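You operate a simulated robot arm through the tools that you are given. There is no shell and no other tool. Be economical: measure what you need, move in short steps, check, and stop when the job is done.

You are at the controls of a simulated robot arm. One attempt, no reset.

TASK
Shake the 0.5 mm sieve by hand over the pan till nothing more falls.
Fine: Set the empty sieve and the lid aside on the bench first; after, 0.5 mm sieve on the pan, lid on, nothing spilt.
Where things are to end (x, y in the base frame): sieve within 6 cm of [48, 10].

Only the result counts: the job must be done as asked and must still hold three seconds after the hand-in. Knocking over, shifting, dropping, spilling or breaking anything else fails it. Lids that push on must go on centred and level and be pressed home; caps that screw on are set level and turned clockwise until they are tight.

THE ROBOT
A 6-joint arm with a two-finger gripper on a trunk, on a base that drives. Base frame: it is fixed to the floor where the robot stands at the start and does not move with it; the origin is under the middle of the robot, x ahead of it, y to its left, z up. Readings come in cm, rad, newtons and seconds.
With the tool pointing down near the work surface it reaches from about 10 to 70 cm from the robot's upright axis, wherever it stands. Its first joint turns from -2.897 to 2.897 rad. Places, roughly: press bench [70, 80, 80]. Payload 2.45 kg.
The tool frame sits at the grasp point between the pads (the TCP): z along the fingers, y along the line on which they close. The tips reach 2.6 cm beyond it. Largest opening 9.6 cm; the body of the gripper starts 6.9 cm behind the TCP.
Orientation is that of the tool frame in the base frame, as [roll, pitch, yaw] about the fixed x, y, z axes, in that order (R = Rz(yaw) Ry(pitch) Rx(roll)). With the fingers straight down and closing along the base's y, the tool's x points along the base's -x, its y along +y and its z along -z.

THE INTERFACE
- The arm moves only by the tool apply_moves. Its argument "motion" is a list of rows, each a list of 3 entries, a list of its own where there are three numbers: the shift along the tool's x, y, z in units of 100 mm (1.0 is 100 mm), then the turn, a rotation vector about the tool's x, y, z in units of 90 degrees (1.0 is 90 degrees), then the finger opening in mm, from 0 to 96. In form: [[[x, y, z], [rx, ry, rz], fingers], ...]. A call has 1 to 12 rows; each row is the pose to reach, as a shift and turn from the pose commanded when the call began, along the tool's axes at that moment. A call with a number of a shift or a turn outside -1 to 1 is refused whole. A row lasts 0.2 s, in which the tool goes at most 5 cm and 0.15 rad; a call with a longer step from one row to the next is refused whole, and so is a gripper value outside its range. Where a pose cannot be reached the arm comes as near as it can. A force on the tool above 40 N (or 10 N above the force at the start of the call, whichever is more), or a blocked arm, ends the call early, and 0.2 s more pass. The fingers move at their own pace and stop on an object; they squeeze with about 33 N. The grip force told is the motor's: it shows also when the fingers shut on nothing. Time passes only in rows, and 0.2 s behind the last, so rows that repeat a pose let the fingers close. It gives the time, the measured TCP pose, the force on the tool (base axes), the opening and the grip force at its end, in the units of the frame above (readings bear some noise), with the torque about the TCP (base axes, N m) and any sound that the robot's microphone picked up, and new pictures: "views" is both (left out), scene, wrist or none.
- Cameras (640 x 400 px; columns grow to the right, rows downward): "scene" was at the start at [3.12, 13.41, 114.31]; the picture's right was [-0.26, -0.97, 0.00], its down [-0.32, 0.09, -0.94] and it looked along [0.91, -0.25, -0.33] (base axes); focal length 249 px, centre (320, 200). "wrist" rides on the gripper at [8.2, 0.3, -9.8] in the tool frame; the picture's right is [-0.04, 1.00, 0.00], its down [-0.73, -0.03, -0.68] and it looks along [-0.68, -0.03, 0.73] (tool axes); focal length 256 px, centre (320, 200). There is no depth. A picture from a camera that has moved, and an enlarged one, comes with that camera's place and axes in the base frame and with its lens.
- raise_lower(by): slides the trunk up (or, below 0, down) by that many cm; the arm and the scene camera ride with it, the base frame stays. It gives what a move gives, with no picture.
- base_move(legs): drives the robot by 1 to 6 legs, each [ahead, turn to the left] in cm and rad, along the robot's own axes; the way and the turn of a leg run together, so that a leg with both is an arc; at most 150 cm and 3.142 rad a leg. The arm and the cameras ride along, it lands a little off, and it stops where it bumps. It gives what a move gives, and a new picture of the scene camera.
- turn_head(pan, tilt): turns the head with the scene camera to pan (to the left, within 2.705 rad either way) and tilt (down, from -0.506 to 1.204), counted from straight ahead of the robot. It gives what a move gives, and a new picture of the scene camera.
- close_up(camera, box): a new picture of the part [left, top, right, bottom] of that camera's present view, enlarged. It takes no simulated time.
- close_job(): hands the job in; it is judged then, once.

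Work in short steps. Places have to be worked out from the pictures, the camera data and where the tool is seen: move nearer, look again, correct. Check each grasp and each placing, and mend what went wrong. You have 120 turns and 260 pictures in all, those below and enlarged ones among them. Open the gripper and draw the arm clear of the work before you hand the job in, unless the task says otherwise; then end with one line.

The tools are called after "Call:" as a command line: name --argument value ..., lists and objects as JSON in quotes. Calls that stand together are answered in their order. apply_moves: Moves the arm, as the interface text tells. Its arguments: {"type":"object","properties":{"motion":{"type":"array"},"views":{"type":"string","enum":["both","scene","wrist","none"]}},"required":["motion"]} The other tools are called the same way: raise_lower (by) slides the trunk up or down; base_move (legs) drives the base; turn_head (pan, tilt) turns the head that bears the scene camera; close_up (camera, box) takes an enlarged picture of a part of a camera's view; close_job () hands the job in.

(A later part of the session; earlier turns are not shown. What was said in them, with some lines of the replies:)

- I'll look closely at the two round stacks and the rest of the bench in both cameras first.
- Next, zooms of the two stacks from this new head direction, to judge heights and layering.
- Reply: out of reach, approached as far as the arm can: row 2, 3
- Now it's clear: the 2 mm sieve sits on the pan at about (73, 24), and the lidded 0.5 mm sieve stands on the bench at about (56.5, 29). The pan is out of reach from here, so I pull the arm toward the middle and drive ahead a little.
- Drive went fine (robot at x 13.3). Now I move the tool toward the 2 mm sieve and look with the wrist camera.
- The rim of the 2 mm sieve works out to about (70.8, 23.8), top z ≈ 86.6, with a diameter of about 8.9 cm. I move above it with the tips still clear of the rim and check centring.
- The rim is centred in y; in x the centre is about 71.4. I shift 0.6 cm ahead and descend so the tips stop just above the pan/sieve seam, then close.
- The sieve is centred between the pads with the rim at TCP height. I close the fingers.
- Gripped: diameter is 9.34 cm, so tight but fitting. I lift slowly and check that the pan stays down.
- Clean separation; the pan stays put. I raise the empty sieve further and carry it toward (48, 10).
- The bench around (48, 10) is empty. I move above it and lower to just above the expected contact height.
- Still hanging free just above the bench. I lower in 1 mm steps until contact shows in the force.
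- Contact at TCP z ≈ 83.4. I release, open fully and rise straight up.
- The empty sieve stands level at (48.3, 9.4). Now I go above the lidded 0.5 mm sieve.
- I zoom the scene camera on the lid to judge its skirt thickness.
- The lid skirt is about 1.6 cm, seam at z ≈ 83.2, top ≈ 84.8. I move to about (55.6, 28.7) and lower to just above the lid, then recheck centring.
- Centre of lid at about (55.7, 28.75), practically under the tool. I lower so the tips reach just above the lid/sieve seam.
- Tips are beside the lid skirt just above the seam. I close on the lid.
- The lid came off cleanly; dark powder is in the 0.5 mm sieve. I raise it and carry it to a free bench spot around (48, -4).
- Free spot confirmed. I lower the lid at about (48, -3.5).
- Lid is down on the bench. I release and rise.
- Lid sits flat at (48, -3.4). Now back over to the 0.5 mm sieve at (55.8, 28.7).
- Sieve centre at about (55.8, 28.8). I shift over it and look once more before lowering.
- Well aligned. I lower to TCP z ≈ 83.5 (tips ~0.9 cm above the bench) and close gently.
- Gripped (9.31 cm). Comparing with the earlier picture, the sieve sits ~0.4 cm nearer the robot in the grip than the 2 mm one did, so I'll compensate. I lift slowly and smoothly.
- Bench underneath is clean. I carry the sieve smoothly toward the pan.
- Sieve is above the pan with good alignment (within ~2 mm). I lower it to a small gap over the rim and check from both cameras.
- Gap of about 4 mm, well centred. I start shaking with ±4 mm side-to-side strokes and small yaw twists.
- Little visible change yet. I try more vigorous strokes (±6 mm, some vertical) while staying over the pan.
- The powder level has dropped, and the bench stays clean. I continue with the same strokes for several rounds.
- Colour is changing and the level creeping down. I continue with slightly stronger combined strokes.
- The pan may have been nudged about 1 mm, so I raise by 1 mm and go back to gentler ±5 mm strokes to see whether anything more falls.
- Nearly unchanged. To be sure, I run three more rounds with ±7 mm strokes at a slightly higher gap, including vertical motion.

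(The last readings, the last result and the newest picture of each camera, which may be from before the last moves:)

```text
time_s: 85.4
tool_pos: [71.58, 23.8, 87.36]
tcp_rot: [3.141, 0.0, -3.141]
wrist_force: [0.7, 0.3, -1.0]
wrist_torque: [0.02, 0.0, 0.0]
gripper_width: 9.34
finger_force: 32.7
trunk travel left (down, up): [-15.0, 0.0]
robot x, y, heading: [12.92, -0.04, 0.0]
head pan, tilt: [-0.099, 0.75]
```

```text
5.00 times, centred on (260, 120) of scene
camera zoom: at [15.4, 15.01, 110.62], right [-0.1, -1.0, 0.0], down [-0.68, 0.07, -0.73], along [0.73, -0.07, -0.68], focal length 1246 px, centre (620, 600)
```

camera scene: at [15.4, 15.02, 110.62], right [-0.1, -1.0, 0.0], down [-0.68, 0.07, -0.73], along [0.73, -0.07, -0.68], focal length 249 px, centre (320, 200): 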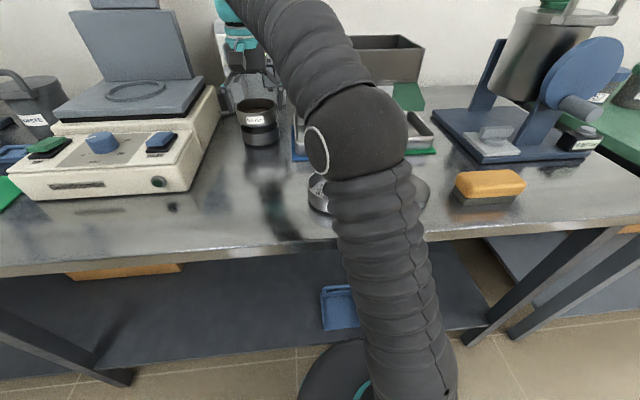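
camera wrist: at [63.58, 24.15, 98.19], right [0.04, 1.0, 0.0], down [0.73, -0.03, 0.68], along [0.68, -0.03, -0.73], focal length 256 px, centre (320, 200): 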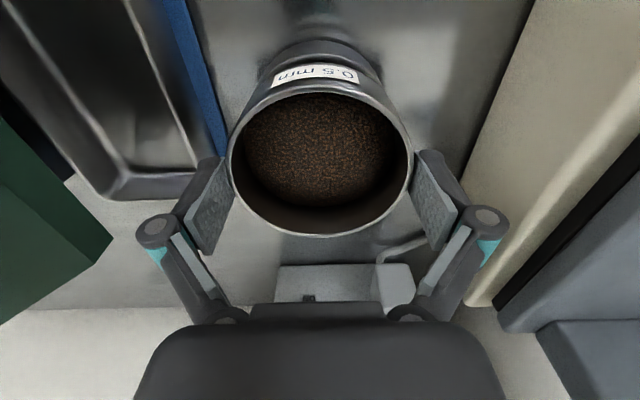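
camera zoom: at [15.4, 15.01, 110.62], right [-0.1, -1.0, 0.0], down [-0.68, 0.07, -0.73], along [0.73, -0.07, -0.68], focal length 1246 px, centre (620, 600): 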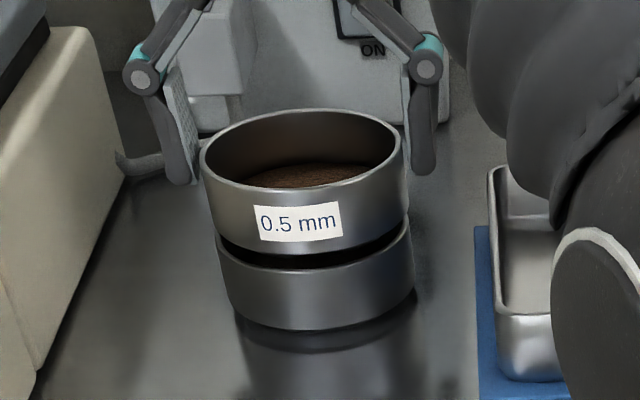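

It looks settled. For margin, four more rounds, then a last comparison.

Call:
apply_moves --motion '[[[0, 0.065, -0.01], [0, 0, 0], 80], [[0, -0.065, -0.01], [0, 0, 0], 80], [[0, 0.065, -0.01], [0, 0, 0], 80], [[0, -0.065, -0.01], [0, 0, 0], 80], [[0, 0.065, -0.01], [0, 0, 0], 80], [[0, -0.065, -0.01], [0, 0, 0], 80], [[0, 0.065, -0.01], [0, 0, 0], 80], [[0, -0.065, -0.01], [0, 0, 0], 80], [[0, 0.065, -0.01], [0, 0, 0], 80], [[0, -0.065, -0.01], [0, 0, 0], 80], [[0, 0.065, -0.01], [0, 0, 0], 80], [[0, 0, 0], [0, 0, 0], 80]]' --views "none"

Call:
apply_moves --motion '[[[0.065, 0, -0.01], [0, 0, 0], 80], [[-0.065, 0, -0.01], [0, 0, 0], 80], [[0.065, 0, -0.01], [0, 0, 0], 80], [[-0.065, 0, -0.01], [0, 0, 0], 80], [[0.065, 0, -0.01], [0, 0, 0], 80], [[-0.065, 0, -0.01], [0, 0, 0], 80], [[0.065, 0, -0.01], [0, 0, 0], 80], [[-0.065, 0, -0.01], [0, 0, 0], 80], [[0.065, 0, -0.01], [0, 0, 0], 80], [[-0.065, 0, -0.01], [0, 0, 0], 80], [[0.065, 0, -0.01], [0, 0, 0], 80], [[0, 0, 0], [0, 0, 0], 80]]' --views "none"

Call:
apply_moves --motion '[[[0, 0.065, -0.01], [0, 0, 0], 80], [[0, -0.065, -0.01], [0, 0, 0], 80], [[0, 0.065, -0.01], [0, 0, 0], 80], [[0, -0.065, -0.01], [0, 0, 0], 80], [[0, 0.065, -0.01], [0, 0, 0], 80], [[0, -0.065, -0.01], [0, 0, 0], 80], [[0, 0.065, -0.01], [0, 0, 0], 80], [[0, -0.065, -0.01], [0, 0, 0], 80], [[0, 0.065, -0.01], [0, 0, 0], 80], [[0, -0.065, -0.01], [0, 0, 0], 80], [[0, 0.065, -0.01], [0, 0, 0], 80], [[0, 0, 0], [0, 0, 0], 80]]' --views "none"

Call:
apply_moves --motion '[[[0.065, 0, -0.01], [0, 0, 0], 80], [[-0.065, 0, -0.01], [0, 0, 0], 80], [[0.065, 0, -0.01], [0, 0, 0], 80], [[-0.065, 0, -0.01], [0, 0, 0], 80], [[0.065, 0, -0.01], [0, 0, 0], 80], [[-0.065, 0, -0.01], [0, 0, 0], 80], [[0.065, 0, -0.01], [0, 0, 0], 80], [[-0.065, 0, -0.01], [0, 0, 0], 80], [[0.065, 0, -0.01], [0, 0, 0], 80], [[-0.065, 0, -0.01], [0, 0, 0], 80], [[0.065, 0, -0.01], [0, 0, 0], 80], [[0, 0, 0], [0, 0, 0], 80]]' --views "none"

Call:
close_up --camera "wrist" --box '[200, 20, 440, 250]'

Call:
close_up --camera "scene" --box '[230, 90, 290, 150]'

```text
time_s: 88.0
tool_pos: [71.63, 23.8, 87.35]
tcp_rot: [3.14, -0.001, 3.139]
wrist_force: [-1.1, -0.2, -1.7]
wrist_torque: [-0.02, -0.01, -0.01]
gripper_width: 9.34
finger_force: 33.0
trunk travel left (down, up): [-15.0, 0.0]
robot x, y, heading: [13.1, 0.19, 0.004]
head pan, tilt: [-0.099, 0.75]
```

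```text
time_s: 90.6
tool_pos: [71.69, 23.77, 87.35]
tcp_rot: [-3.141, 0.0, -3.14]
wrist_force: [-0.1, -0.9, -1.9]
wrist_torque: [0.02, -0.02, -0.01]
gripper_width: 9.3
finger_force: 33.9
trunk travel left (down, up): [-15.0, 0.0]
robot x, y, heading: [13.14, 0.2, 0.002]
head pan, tilt: [-0.099, 0.75]
```

```text
time_s: 93.2
tool_pos: [71.84, 23.74, 87.39]
tcp_rot: [-3.141, 0.002, 3.141]
wrist_force: [-0.2, -0.5, -1.2]
wrist_torque: [0.0, -0.01, 0.02]
gripper_width: 9.33
finger_force: 32.8
trunk travel left (down, up): [-15.0, 0.0]
robot x, y, heading: [13.07, -0.15, 0.002]
head pan, tilt: [-0.099, 0.75]
```

```text
time_s: 95.8
tool_pos: [71.63, 23.94, 87.31]
tcp_rot: [3.141, 0.0, 3.141]
wrist_force: [-0.4, 0.1, -0.8]
wrist_torque: [-0.01, -0.02, -0.03]
gripper_width: 9.32
finger_force: 33.0
trunk travel left (down, up): [-15.0, 0.0]
robot x, y, heading: [13.32, -0.05, -0.001]
head pan, tilt: [-0.099, 0.75]
```

```text
1.74 times, centred on (320, 135) of wrist
camera zoom: at [63.55, 24.17, 97.25], right [0.04, 1.0, 0.0], down [0.73, -0.03, 0.68], along [0.68, -0.03, -0.73], focal length 445 px, centre (320, 313)
```

zoom: 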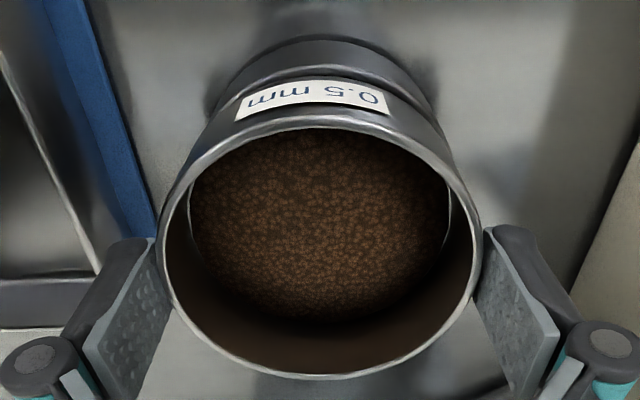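

```text
6.67 times, centred on (260, 120) of scene
camera zoom: at [15.4, 15.01, 110.62], right [-0.1, -1.0, 0.0], down [-0.68, 0.07, -0.73], along [0.73, -0.07, -0.68], focal length 1662 px, centre (720, 733)
```

zoom: 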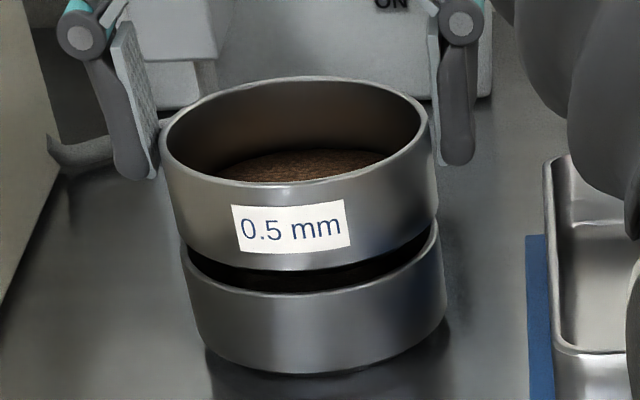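

No further change: sieving is done. The pan centre now appears ~1.3 mm to the left (+y) of the sieve, so I correct that and lower gently onto the pan.

Call:
apply_moves --motion '[[[0, 0.006, 0], [0, 0, 0], 80], [[-0.003, 0.012, 0.01], [0, 0, 0], 80], [[-0.003, 0.012, 0.02], [0, 0, 0], 80], [[-0.003, 0.012, 0.03], [0, 0, 0], 80], [[-0.003, 0.012, 0.035], [0, 0, 0], 80], [[-0.003, 0.012, 0.04], [0, 0, 0], 80], [[-0.003, 0.012, 0.045], [0, 0, 0], 80], [[-0.003, 0.012, 0.05], [0, 0, 0], 80], [[-0.003, 0.012, 0.055], [0, 0, 0], 80], [[-0.003, 0.012, 0.06], [0, 0, 0], 80], [[-0.003, 0.012, 0.065], [0, 0, 0], 80]]' --views "wrist"

Call:
close_up --camera "scene" --box '[230, 90, 290, 150]'

```text
time_s: 98.2
tool_pos: [71.79, 23.93, 86.71]
tcp_rot: [-3.141, -0.001, 3.14]
wrist_force: [-0.5, 0.5, -1.3]
wrist_torque: [-0.01, 0.0, -0.03]
gripper_width: 9.32
finger_force: 33.1
trunk travel left (down, up): [-15.0, 0.0]
robot x, y, heading: [12.82, -0.04, 0.0]
head pan, tilt: [-0.099, 0.75]
camera wrist: at [63.61, 24.29, 96.54], right [0.04, 1.0, 0.0], down [0.73, -0.03, 0.68], along [0.68, -0.03, -0.73], focal length 256 px, centre (320, 200)
```

wrist: 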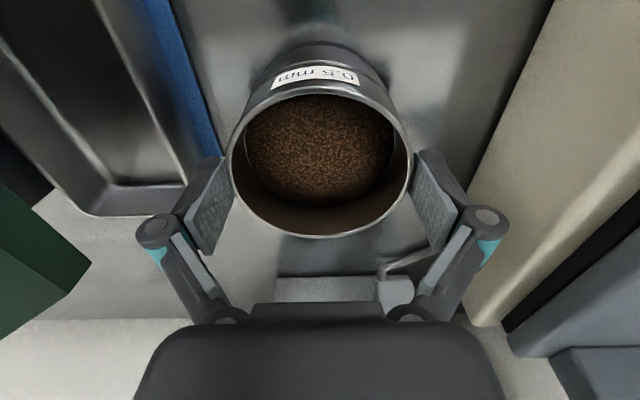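

```text
6.67 times, centred on (260, 120) of scene
camera zoom: at [15.4, 15.02, 110.62], right [-0.1, -1.0, 0.0], down [-0.68, 0.07, -0.73], along [0.73, -0.07, -0.68], focal length 1662 px, centre (720, 733)
```

zoom: 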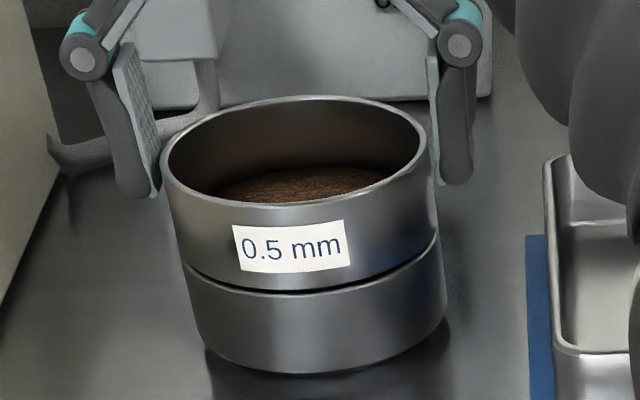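

A thin gap remains and alignment looks good. I continue lowering until contact.

Call:
apply_moves --motion '[[[0, 0, 0.005], [0, 0, 0], 80], [[0, 0, 0.01], [0, 0, 0], 80], [[0, 0, 0.015], [0, 0, 0], 80], [[0, 0, 0.02], [0, 0, 0], 80], [[0, 0, 0.025], [0, 0, 0], 80], [[0, 0, 0.03], [0, 0, 0], 80], [[0, 0, 0.035], [0, 0, 0], 80], [[0, 0, 0.04], [0, 0, 0], 80]]' --views "none"

Call:
close_up --camera "scene" --box '[230, 90, 290, 150]'

```text
time_s: 100.0
tool_pos: [71.71, 23.76, 86.35]
tcp_rot: [3.141, 0.001, -3.14]
wrist_force: [1.6, 2.5, 19.6]
wrist_torque: [0.06, 0.01, -0.01]
gripper_width: 9.39
finger_force: 33.0
trunk travel left (down, up): [-15.0, 0.0]
robot x, y, heading: [13.0, -0.04, 0.006]
head pan, tilt: [-0.099, 0.75]
```

```text
6.67 times, centred on (260, 120) of scene
camera zoom: at [15.33, 14.99, 110.64], right [-0.1, -1.0, 0.0], down [-0.68, 0.07, -0.73], along [0.73, -0.07, -0.68], focal length 1662 px, centre (720, 733)
```

zoom: 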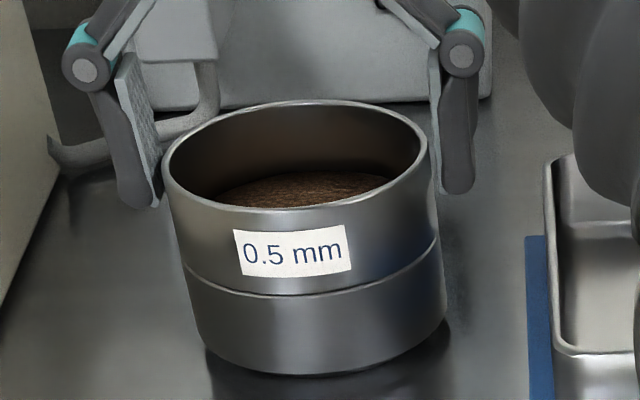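

Seated flush like the original stack. I release and rise straight up, then check.

Call:
apply_moves --motion '[[[0, 0, 0.0], [0, 0, 0], 94], [[0, 0, 0], [0, 0, 0], 96], [[0, 0, 0], [0, 0, 0], 96], [[0, 0, -0.1], [0, 0, 0], 96], [[0, 0, -0.3], [0, 0, 0], 96], [[0, 0, -0.5], [0, 0, 0], 96], [[0, 0, -0.8], [0, 0, 0], 96]]' --views "wrist"

Call:
close_up --camera "scene" --box '[220, 80, 300, 160]'

```text
time_s: 101.6
tool_pos: [71.03, 23.62, 93.51]
tcp_rot: [3.141, 0.002, -3.141]
wrist_force: [0.3, 0.1, 0.4]
wrist_torque: [-0.02, 0.0, 0.02]
gripper_width: 9.6
finger_force: 0.1
out of reach, approached as far as the arm can: row 7
trunk travel left (down, up): [-15.0, 0.0]
robot x, y, heading: [13.0, -0.02, 0.001]
head pan, tilt: [-0.099, 0.75]
camera wrist: at [62.97, 24.05, 103.39], right [0.04, 1.0, 0.0], down [0.73, -0.03, 0.68], along [0.68, -0.03, -0.73], focal length 256 px, centre (320, 200)
```

wrist: 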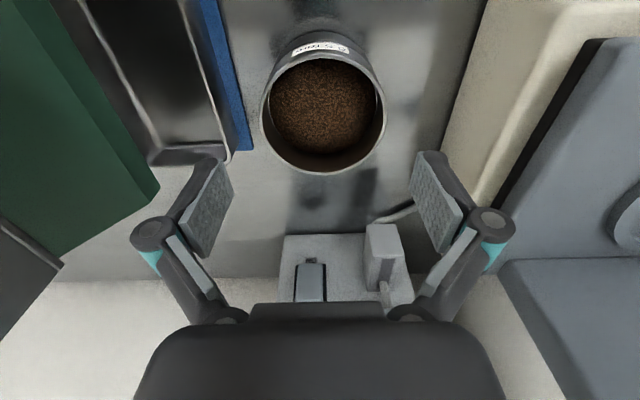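

```text
5.00 times, centred on (260, 120) of scene
camera zoom: at [15.4, 15.02, 110.62], right [-0.1, -1.0, 0.0], down [-0.68, 0.07, -0.73], along [0.73, -0.07, -0.68], focal length 1246 px, centre (620, 600)
```

zoom: 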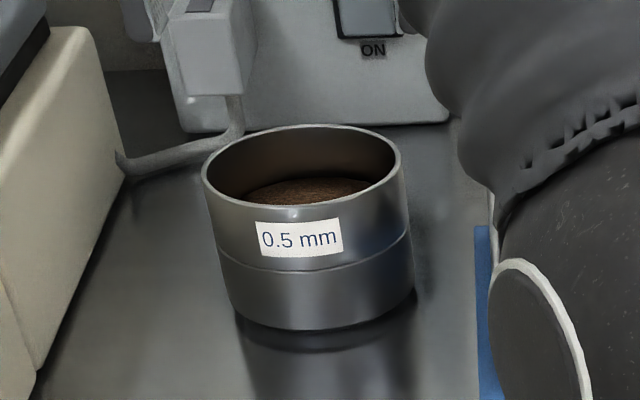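

Stack is flush and the bench clean. Now I retreat and go to the lid at (48, -3.4).

Call:
apply_moves --motion '[[[0.3, 0, 0], [0, 0, 0], 96], [[0.65, 0, 0], [0, 0, 0], 96], [[1.0, -0.1, 0], [0, 0, 0], 96]]' --views "none"

Call:
apply_moves --motion '[[[0.35, -0.2, 0], [0, 0, 0], 96], [[0.7, -0.4, 0], [0, 0, 0], 96], [[1.0, -0.65, 0], [0, 0, 0], 96], [[1.0, -1.0, 0], [0, 0, 0], 96]]' --views "none"

Call:
apply_moves --motion '[[[0.1, -0.35, 0], [0, 0, 0], 96], [[0.2, -0.7, 0], [0, 0, 0], 96], [[0.3, -1.0, 0], [0, 0, 0], 96], [[0.3, -1.0, 0], [0, 0, 0], 96]]' --views "wrist"

```text
time_s: 102.4
tool_pos: [61.2, 22.73, 93.41]
tcp_rot: [-3.139, -0.001, -3.141]
wrist_force: [0.7, -0.4, -0.7]
wrist_torque: [-0.01, 0.01, 0.0]
gripper_width: 9.61
finger_force: 0.1
trunk travel left (down, up): [-15.0, 0.0]
robot x, y, heading: [13.0, -0.2, 0.005]
head pan, tilt: [-0.099, 0.75]
```

```text
time_s: 103.4
tool_pos: [51.28, 12.57, 93.62]
tcp_rot: [-3.141, 0.0, 3.14]
wrist_force: [0.5, 0.4, 0.5]
wrist_torque: [-0.04, 0.01, -0.02]
gripper_width: 9.63
finger_force: 0.1
trunk travel left (down, up): [-15.0, 0.0]
robot x, y, heading: [13.33, 0.0, 0.001]
head pan, tilt: [-0.099, 0.75]
```

```text
time_s: 104.4
tool_pos: [48.28, 2.58, 93.48]
tcp_rot: [-3.141, 0.001, -3.141]
wrist_force: [0.1, 0.3, -0.1]
wrist_torque: [0.0, 0.0, -0.01]
gripper_width: 9.58
finger_force: 0.0
trunk travel left (down, up): [-15.0, 0.0]
robot x, y, heading: [13.23, -0.41, -0.0]
head pan, tilt: [-0.099, 0.75]
camera wrist: at [40.07, 2.94, 103.36], right [0.04, 1.0, 0.0], down [0.73, -0.03, 0.68], along [0.68, -0.03, -0.73], focal length 256 px, centre (320, 200)
```

wrist: 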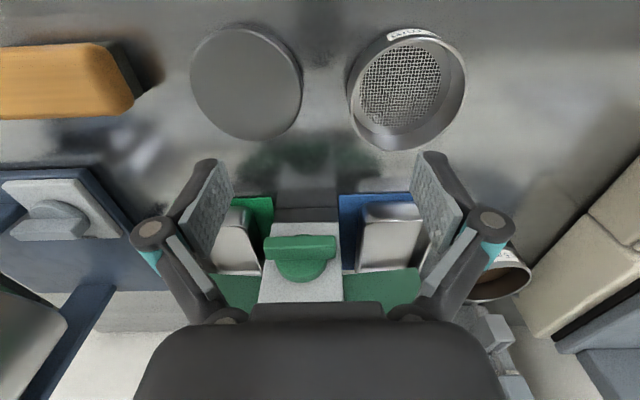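

I move over the lid and lower to just above it, then check centring.

Call:
apply_moves --motion '[[[0.01, -0.3, 0], [0, 0, 0], 96], [[0.025, -0.6, 0.1], [0, 0, 0], 96], [[0.025, -0.6, 0.4], [0, 0, 0], 96], [[0.025, -0.6, 0.7], [0, 0, 0], 96], [[0.025, -0.6, 0.7], [0, 0, 0], 96], [[0.025, -0.6, 0.7], [0, 0, 0], 96]]' --views "none"

Call:
close_up --camera "wrist" --box '[200, 50, 440, 240]'

```text
time_s: 105.8
tool_pos: [47.86, -3.26, 86.48]
tcp_rot: [-3.141, -0.001, 3.142]
wrist_force: [0.0, 0.3, -0.7]
wrist_torque: [-0.01, -0.01, 0.02]
gripper_width: 9.58
finger_force: 0.2
trunk travel left (down, up): [-15.0, 0.0]
robot x, y, heading: [13.2, 0.01, 0.003]
head pan, tilt: [-0.099, 0.75]
```

```text
2.11 times, centred on (320, 145) of wrist
camera zoom: at [39.8, -2.94, 96.3], right [0.04, 1.0, 0.0], down [0.73, -0.03, 0.68], along [0.68, -0.03, -0.73], focal length 539 px, centre (320, 316)
```

zoom: 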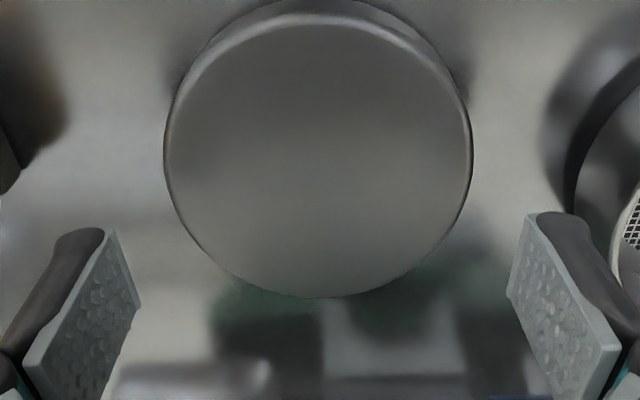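

Centred. I lower to TCP z ≈ 82.9 and grip the lid.

Call:
apply_moves --motion '[[[0, 0, 0.12], [0, 0, 0], 96], [[0, 0, 0.24], [0, 0, 0], 96], [[0, 0, 0.32], [0, 0, 0], 96], [[0, 0, 0.355], [0, 0, 0], 96], [[0, 0, 0.355], [0, 0, 0], 93], [[0, 0, 0.355], [0, 0, 0], 90], [[0, 0, 0.355], [0, 0, 0], 86], [[0, 0, 0.355], [0, 0, 0], 80], [[0, 0, 0.355], [0, 0, 0], 80]]' --views "wrist"

```text
time_s: 107.8
tool_pos: [48.02, -3.36, 82.87]
tcp_rot: [-3.141, 0.002, 3.141]
wrist_force: [0.7, -1.0, 8.1]
wrist_torque: [0.02, 0.03, -0.04]
gripper_width: 8.9
finger_force: 32.8
trunk travel left (down, up): [-15.0, 0.0]
robot x, y, heading: [13.25, -0.04, -0.006]
head pan, tilt: [-0.099, 0.75]
camera wrist: at [39.77, -2.97, 92.8], right [0.04, 1.0, 0.0], down [0.73, -0.03, 0.68], along [0.68, -0.03, -0.73], focal length 256 px, centre (320, 200)
```

wrist: 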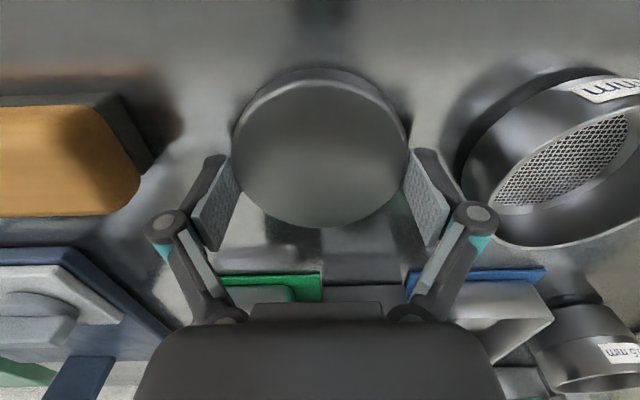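

Gripped at 8.9 cm. I lift and carry the lid back over the bench toward the stack.

Call:
apply_moves --motion '[[[0, 0, -0.05], [0, 0, 0], 80], [[0, 0, -0.2], [0, 0, 0], 80], [[0, 0, -0.5], [0, 0, 0], 80], [[0, 0, -0.8], [0, 0, 0], 80], [[-0.05, 0.2, -1.0], [0, 0, 0], 80], [[-0.15, 0.55, -1.0], [0, 0, 0], 80], [[-0.25, 0.9, -1.0], [0, 0, 0], 80], [[-0.3, 1.0, -1.0], [0, 0, 0], 80]]' --views "none"

Call:
apply_moves --motion '[[[-0.1, 0.3, 0], [0, 0, 0], 80], [[-0.25, 0.6, 0], [0, 0, 0], 80], [[-0.5, 0.9, 0], [0, 0, 0], 80], [[-0.8, 1.0, 0], [0, 0, 0], 80], [[-1.0, 1.0, 0], [0, 0, 0], 80]]' --views "none"

Call:
apply_moves --motion '[[[-0.1, 0.3, 0], [0, 0, 0], 80], [[-0.3, 0.55, 0], [0, 0, 0], 80], [[-0.55, 0.7, 0], [0, 0, 0], 80], [[-0.8, 0.72, 0], [0, 0, 0], 80], [[-1.0, 0.72, 0], [0, 0, 0], 80], [[-1.0, 0.72, 0], [0, 0, 0], 80]]' --views "wrist"

Call:
close_up --camera "scene" --box '[200, 60, 320, 180]'

```text
time_s: 109.6
tool_pos: [50.99, 6.65, 93.04]
tcp_rot: [-3.141, -0.001, 3.14]
wrist_force: [-1.4, -0.2, -1.0]
wrist_torque: [0.01, 0.0, -0.01]
gripper_width: 8.87
finger_force: 32.6
trunk travel left (down, up): [-15.0, 0.0]
robot x, y, heading: [13.1, 0.35, -0.002]
head pan, tilt: [-0.099, 0.75]
```

```text
time_s: 110.8
tool_pos: [60.9, 16.64, 92.94]
tcp_rot: [3.141, 0.0, 3.141]
wrist_force: [-0.1, -0.7, -0.4]
wrist_torque: [0.02, -0.03, -0.02]
gripper_width: 8.91
finger_force: 32.8
trunk travel left (down, up): [-15.0, 0.0]
robot x, y, heading: [13.04, 0.16, -0.0]
head pan, tilt: [-0.099, 0.75]
```

```text
time_s: 112.2
tool_pos: [70.88, 23.83, 92.81]
tcp_rot: [3.14, -0.001, 3.141]
wrist_force: [0.5, -0.2, -0.8]
wrist_torque: [0.02, 0.0, 0.02]
gripper_width: 8.89
finger_force: 33.1
trunk travel left (down, up): [-15.0, 0.0]
robot x, y, heading: [12.81, 0.06, 0.001]
head pan, tilt: [-0.099, 0.75]
camera wrist: at [62.79, 24.3, 102.78], right [0.04, 1.0, 0.0], down [0.73, -0.03, 0.68], along [0.68, -0.03, -0.73], focal length 256 px, centre (320, 200)
```

wrist: 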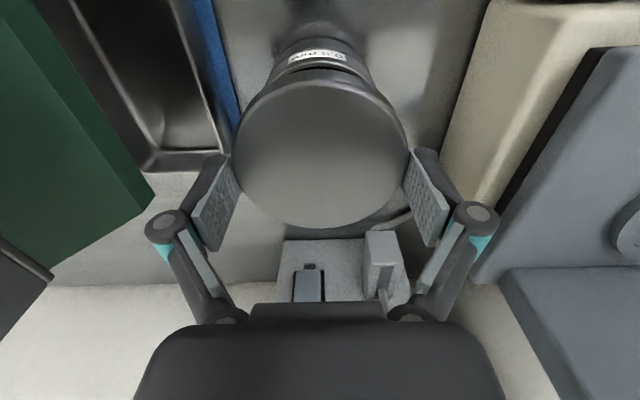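

```text
3.33 times, centred on (260, 120) of scene
camera zoom: at [15.39, 15.02, 110.62], right [-0.1, -1.0, 0.0], down [-0.68, 0.07, -0.73], along [0.73, -0.07, -0.68], focal length 831 px, centre (520, 467)
```

zoom: 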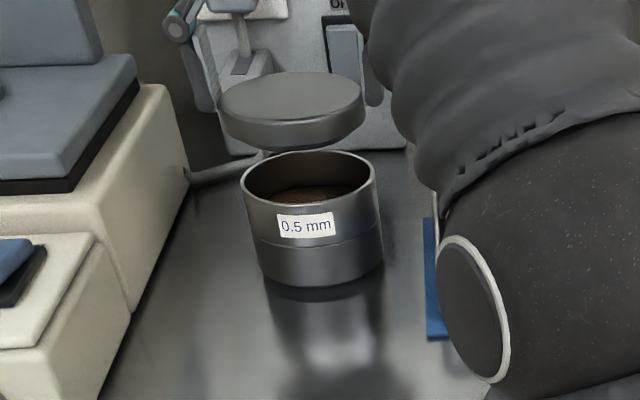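

The lid is above the stack. From the recorded grasp poses, the lid needs ~0.7 cm more in x; I shift and lower to just above the rim, then compare in close-ups.

Call:
apply_moves --motion '[[[-0.035, 0, 0], [0, 0, 0], 80], [[-0.069, 0, 0.05], [0, 0, 0], 80], [[-0.069, 0, 0.15], [0, 0, 0], 80], [[-0.069, 0, 0.25], [0, 0, 0], 80], [[-0.069, 0, 0.25], [0, 0, 0], 80], [[-0.069, 0, 0.25], [0, 0, 0], 80]]' --views "wrist"

Call:
close_up --camera "scene" --box '[230, 80, 290, 150]'

Call:
close_up --camera "wrist" --box '[240, 20, 400, 120]'

```text
time_s: 113.6
tool_pos: [71.56, 23.87, 90.37]
tcp_rot: [3.14, -0.001, 3.141]
wrist_force: [-0.4, 0.6, -0.3]
wrist_torque: [-0.02, -0.01, -0.02]
gripper_width: 8.88
finger_force: 33.0
trunk travel left (down, up): [-15.0, 0.0]
robot x, y, heading: [13.29, -0.05, -0.003]
head pan, tilt: [-0.099, 0.75]
camera wrist: at [63.49, 24.26, 100.24], right [0.04, 1.0, 0.0], down [0.73, -0.03, 0.68], along [0.68, -0.03, -0.73], focal length 256 px, centre (320, 200)
```

wrist: 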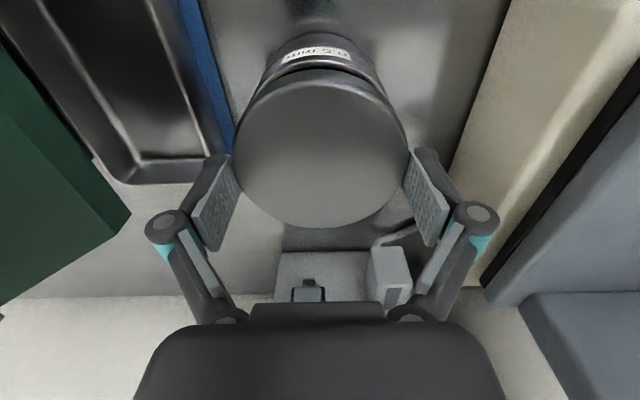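

```text
5.71 times, centred on (260, 115) of scene
camera zoom: at [15.4, 15.02, 110.62], right [-0.1, -1.0, 0.0], down [-0.68, 0.07, -0.73], along [0.73, -0.07, -0.68], focal length 1424 px, centre (663, 686)
```

zoom: 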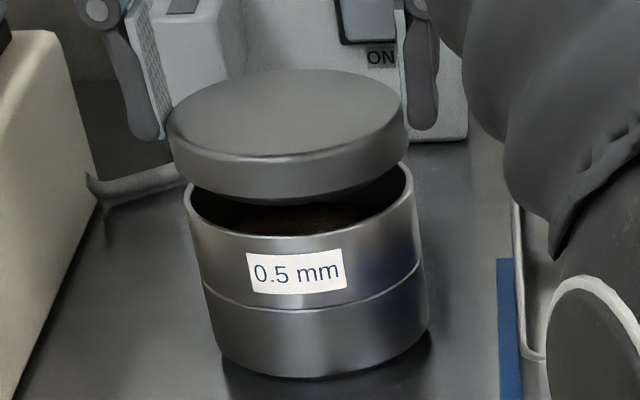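

```text
4.00 times, centred on (320, 70) of wrist
camera zoom: at [63.49, 24.26, 100.24], right [0.04, 1.0, 0.0], down [0.73, -0.03, 0.68], along [0.68, -0.03, -0.73], focal length 1024 px, centre (320, 720)
```

zoom: 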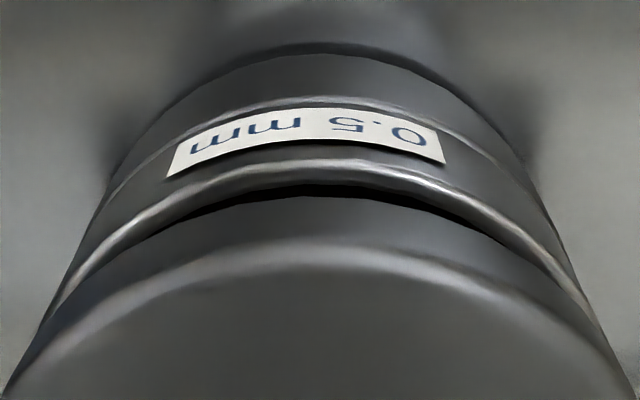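

Alignment within about 1 mm in both directions. I lower the lid in small steps onto the sieve rim.

Call:
apply_moves --motion '[[[0, 0.003, 0.03], [0, 0, 0], 80], [[0, 0.003, 0.06], [0, 0, 0], 80], [[0, 0.003, 0.075], [0, 0, 0], 80], [[0, 0.003, 0.085], [0, 0, 0], 80], [[0, 0.003, 0.095], [0, 0, 0], 80], [[0, 0.003, 0.105], [0, 0, 0], 80]]' --views "none"

Call:
close_up --camera "scene" --box '[230, 80, 290, 150]'

```text
time_s: 115.0
tool_pos: [71.64, 23.88, 89.4]
tcp_rot: [-3.141, 0.0, 3.14]
wrist_force: [-0.2, 0.4, -0.5]
wrist_torque: [0.01, 0.03, 0.01]
gripper_width: 8.89
finger_force: 32.9
trunk travel left (down, up): [-15.0, 0.0]
robot x, y, heading: [12.9, -0.12, 0.002]
head pan, tilt: [-0.099, 0.75]
```

```text
5.71 times, centred on (260, 115) of scene
camera zoom: at [15.4, 15.02, 110.62], right [-0.1, -1.0, 0.0], down [-0.68, 0.07, -0.73], along [0.73, -0.07, -0.68], focal length 1424 px, centre (663, 686)
```

zoom: 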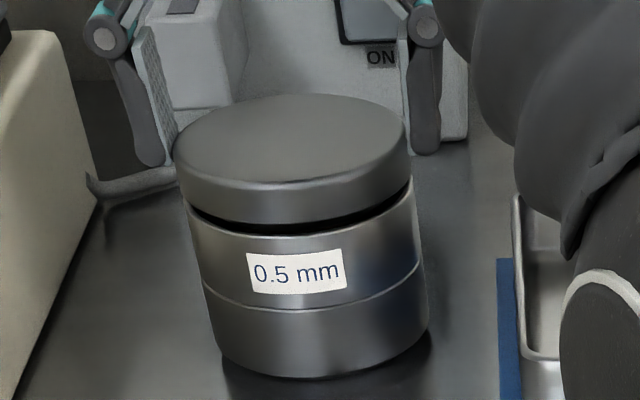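

A few millimetres of gap remain and it is level. I continue downward until it presses home.

Call:
apply_moves --motion '[[[0, 0, 0.01], [0, 0, 0], 80], [[0, 0, 0.02], [0, 0, 0], 80], [[0, 0, 0.03], [0, 0, 0], 80], [[0, 0, 0.04], [0, 0, 0], 80], [[0, 0, 0.045], [0, 0, 0], 80], [[0, 0, 0.05], [0, 0, 0], 80], [[0, 0, 0.055], [0, 0, 0], 80], [[0, 0, 0.06], [0, 0, 0], 80], [[0, 0, 0.065], [0, 0, 0], 80], [[0, 0, 0.07], [0, 0, 0], 80]]' --views "none"

Call:
close_up --camera "scene" --box '[230, 80, 290, 150]'

```text
time_s: 117.2
tool_pos: [71.51, 23.84, 88.83]
tcp_rot: [-3.141, 0.002, 3.141]
wrist_force: [1.8, 2.3, 19.0]
wrist_torque: [0.04, -0.01, 0.01]
gripper_width: 8.92
finger_force: 33.1
trunk travel left (down, up): [-15.0, 0.0]
robot x, y, heading: [12.59, 0.23, -0.002]
head pan, tilt: [-0.099, 0.75]
```

```text
5.71 times, centred on (260, 115) of scene
camera zoom: at [15.32, 14.99, 110.64], right [-0.1, -1.0, 0.0], down [-0.68, 0.07, -0.73], along [0.73, -0.07, -0.68], focal length 1424 px, centre (663, 686)
```

zoom: 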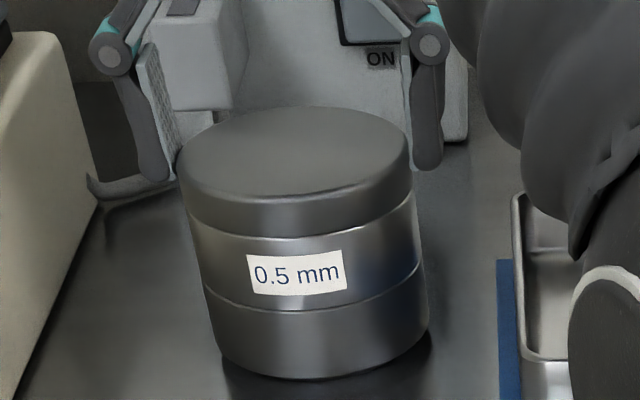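

The lid is seated, flush and level. I release, rise, close the fingers, and press down on the middle of the lid to make sure it is home.

Call:
apply_moves --motion '[[[0, 0, 0], [0, 0, 0], 92], [[0, 0, 0], [0, 0, 0], 96], [[0, 0, 0], [0, 0, 0], 96], [[0, 0, -0.1], [0, 0, 0], 96], [[0, 0, -0.25], [0, 0, 0], 96], [[0, 0, -0.35], [0, 0, 0], 96], [[0, 0, -0.35], [0, 0, 0], 50], [[0, 0, -0.35], [0, 0, 0], 5], [[0, 0, -0.35], [0, 0, 0], 0], [[0, 0, -0.35], [0, 0, 0], 0]]' --views "wrist"

Call:
close_up --camera "scene" --box '[220, 70, 300, 150]'

```text
time_s: 119.4
tool_pos: [71.58, 23.92, 92.21]
tcp_rot: [3.141, 0.0, 3.14]
wrist_force: [0.1, 0.3, 0.1]
wrist_torque: [-0.03, -0.01, -0.01]
gripper_width: 0.0
finger_force: 28.4
trunk travel left (down, up): [-15.0, 0.0]
robot x, y, heading: [13.18, 0.16, 0.001]
head pan, tilt: [-0.099, 0.75]
camera wrist: at [63.48, 24.25, 102.08], right [0.04, 1.0, 0.0], down [0.73, -0.03, 0.68], along [0.68, -0.03, -0.73], focal length 256 px, centre (320, 200)
```

wrist: 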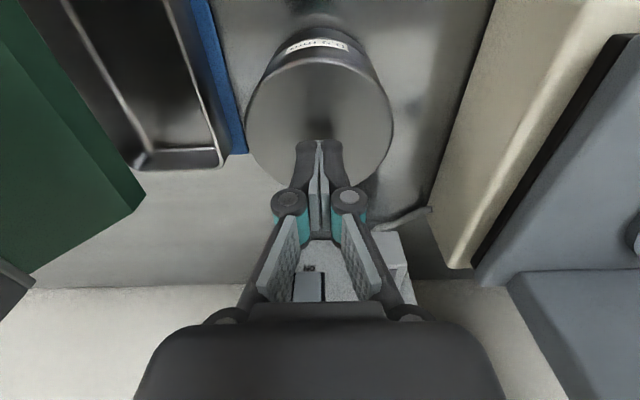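

```text
5.00 times, centred on (260, 110) of scene
camera zoom: at [15.4, 15.02, 110.62], right [-0.1, -1.0, 0.0], down [-0.68, 0.07, -0.73], along [0.73, -0.07, -0.68], focal length 1246 px, centre (620, 650)
```

zoom: 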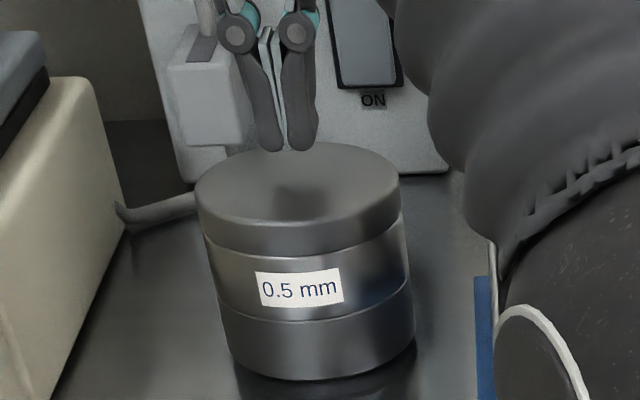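

Clear of the lid and fingers closed above its centre. I press down gently in small steps.

Call:
apply_moves --motion '[[[0, 0, 0.06], [0, 0, 0], 0], [[0, 0, 0.12], [0, 0, 0], 0], [[0, 0, 0.14], [0, 0, 0], 0], [[0, 0, 0.15], [0, 0, 0], 0], [[0, 0, 0.16], [0, 0, 0], 0], [[0, 0, 0.17], [0, 0, 0], 0], [[0, 0, 0.18], [0, 0, 0], 0], [[0, 0, 0.19], [0, 0, 0], 0], [[0, 0, 0.2], [0, 0, 0], 0], [[0, 0, 0.21], [0, 0, 0], 0]]' --views "none"

```text
time_s: 121.3
tool_pos: [71.61, 23.73, 90.81]
tcp_rot: [3.137, 0.011, 3.141]
wrist_force: [0.7, 1.3, 14.7]
wrist_torque: [0.02, 0.11, 0.01]
gripper_width: 0.61
finger_force: 28.3
trunk travel left (down, up): [-15.0, 0.0]
robot x, y, heading: [13.17, -0.0, 0.001]
head pan, tilt: [-0.099, 0.75]
stopped in row 9: the force on the tool passed its limit at 42 N (the readings are from after the stop); the commanded pose is now the measured one
```

Pressed with about 40 N. I rise, back off, and inspect the result.

Call:
apply_moves --motion '[[[0, 0, -0.1], [0, 0, 0], 0], [[0, 0, -0.2], [0, 0, 0], 0], [[0.3, 0, -0.25], [0, 0, 0], 20], [[0.65, 0, -0.25], [0, 0, 0], 40], [[1.0, 0, -0.25], [0, 0, 0], 60]]' --views "none"

Call:
apply_moves --motion '[[[0.35, -0.1, 0], [0, 0, 0], 80], [[0.7, -0.2, 0], [0, 0, 0], 96], [[1.0, -0.3, 0], [0, 0, 0], 96], [[1.0, -0.3, 0], [0, 0, 0], 96]]' --views "both"

Call:
close_up --camera "scene" --box '[220, 80, 300, 160]'

```text
time_s: 122.5
tool_pos: [61.58, 23.89, 92.86]
tcp_rot: [3.141, 0.007, -3.141]
wrist_force: [0.1, -0.3, -0.8]
wrist_torque: [-0.02, 0.05, -0.01]
gripper_width: 6.0
finger_force: 0.1
trunk travel left (down, up): [-15.0, 0.0]
robot x, y, heading: [13.16, -0.13, -0.002]
head pan, tilt: [-0.099, 0.75]
```

```text
time_s: 123.5
tool_pos: [51.61, 20.83, 92.91]
tcp_rot: [3.136, 0.008, 3.141]
wrist_force: [-0.5, 0.2, 0.0]
wrist_torque: [-0.01, -0.01, 0.01]
gripper_width: 9.6
finger_force: 0.1
trunk travel left (down, up): [-15.0, 0.0]
robot x, y, heading: [13.16, -0.12, -0.001]
head pan, tilt: [-0.099, 0.75]
camera scene: at [15.4, 15.01, 110.62], right [-0.1, -1.0, 0.0], down [-0.68, 0.07, -0.73], along [0.73, -0.07, -0.68], focal length 249 px, centre (320, 200)
camera wrist: at [43.43, 21.22, 102.68], right [0.04, 1.0, 0.0], down [0.73, -0.03, 0.68], along [0.68, -0.03, -0.73], focal length 256 px, centre (320, 200)
```

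scene: 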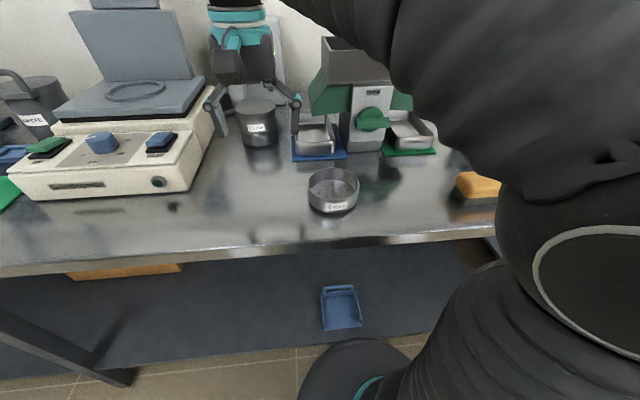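
wrist: 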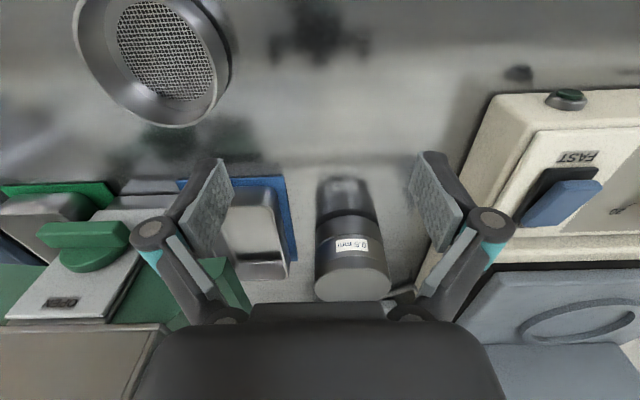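

```text
5.00 times, centred on (260, 120) of scene
camera zoom: at [15.4, 15.01, 110.62], right [-0.1, -1.0, 0.0], down [-0.68, 0.07, -0.73], along [0.73, -0.07, -0.68], focal length 1246 px, centre (620, 600)
```

zoom: 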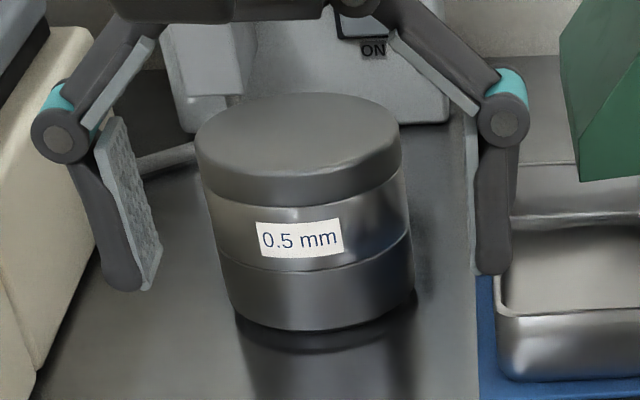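

The stack (pan, 0.5 mm sieve, lid) stands level and flush, the bench is clean, the empty sieve is at about (48.3, 9.4), and the open gripper is clear. I hand in.

Call:
close_job

```text
The job is handed in.
```

The 0.5 mm sieve was shaken by hand over the pan until its contents stopped visibly changing. It now sits on the pan with the lid pressed on, and the empty 2 mm sieve is on the bench at about (48.3, 9.4). I saw no spill. The pan shifted by about 1 mm during shaking.
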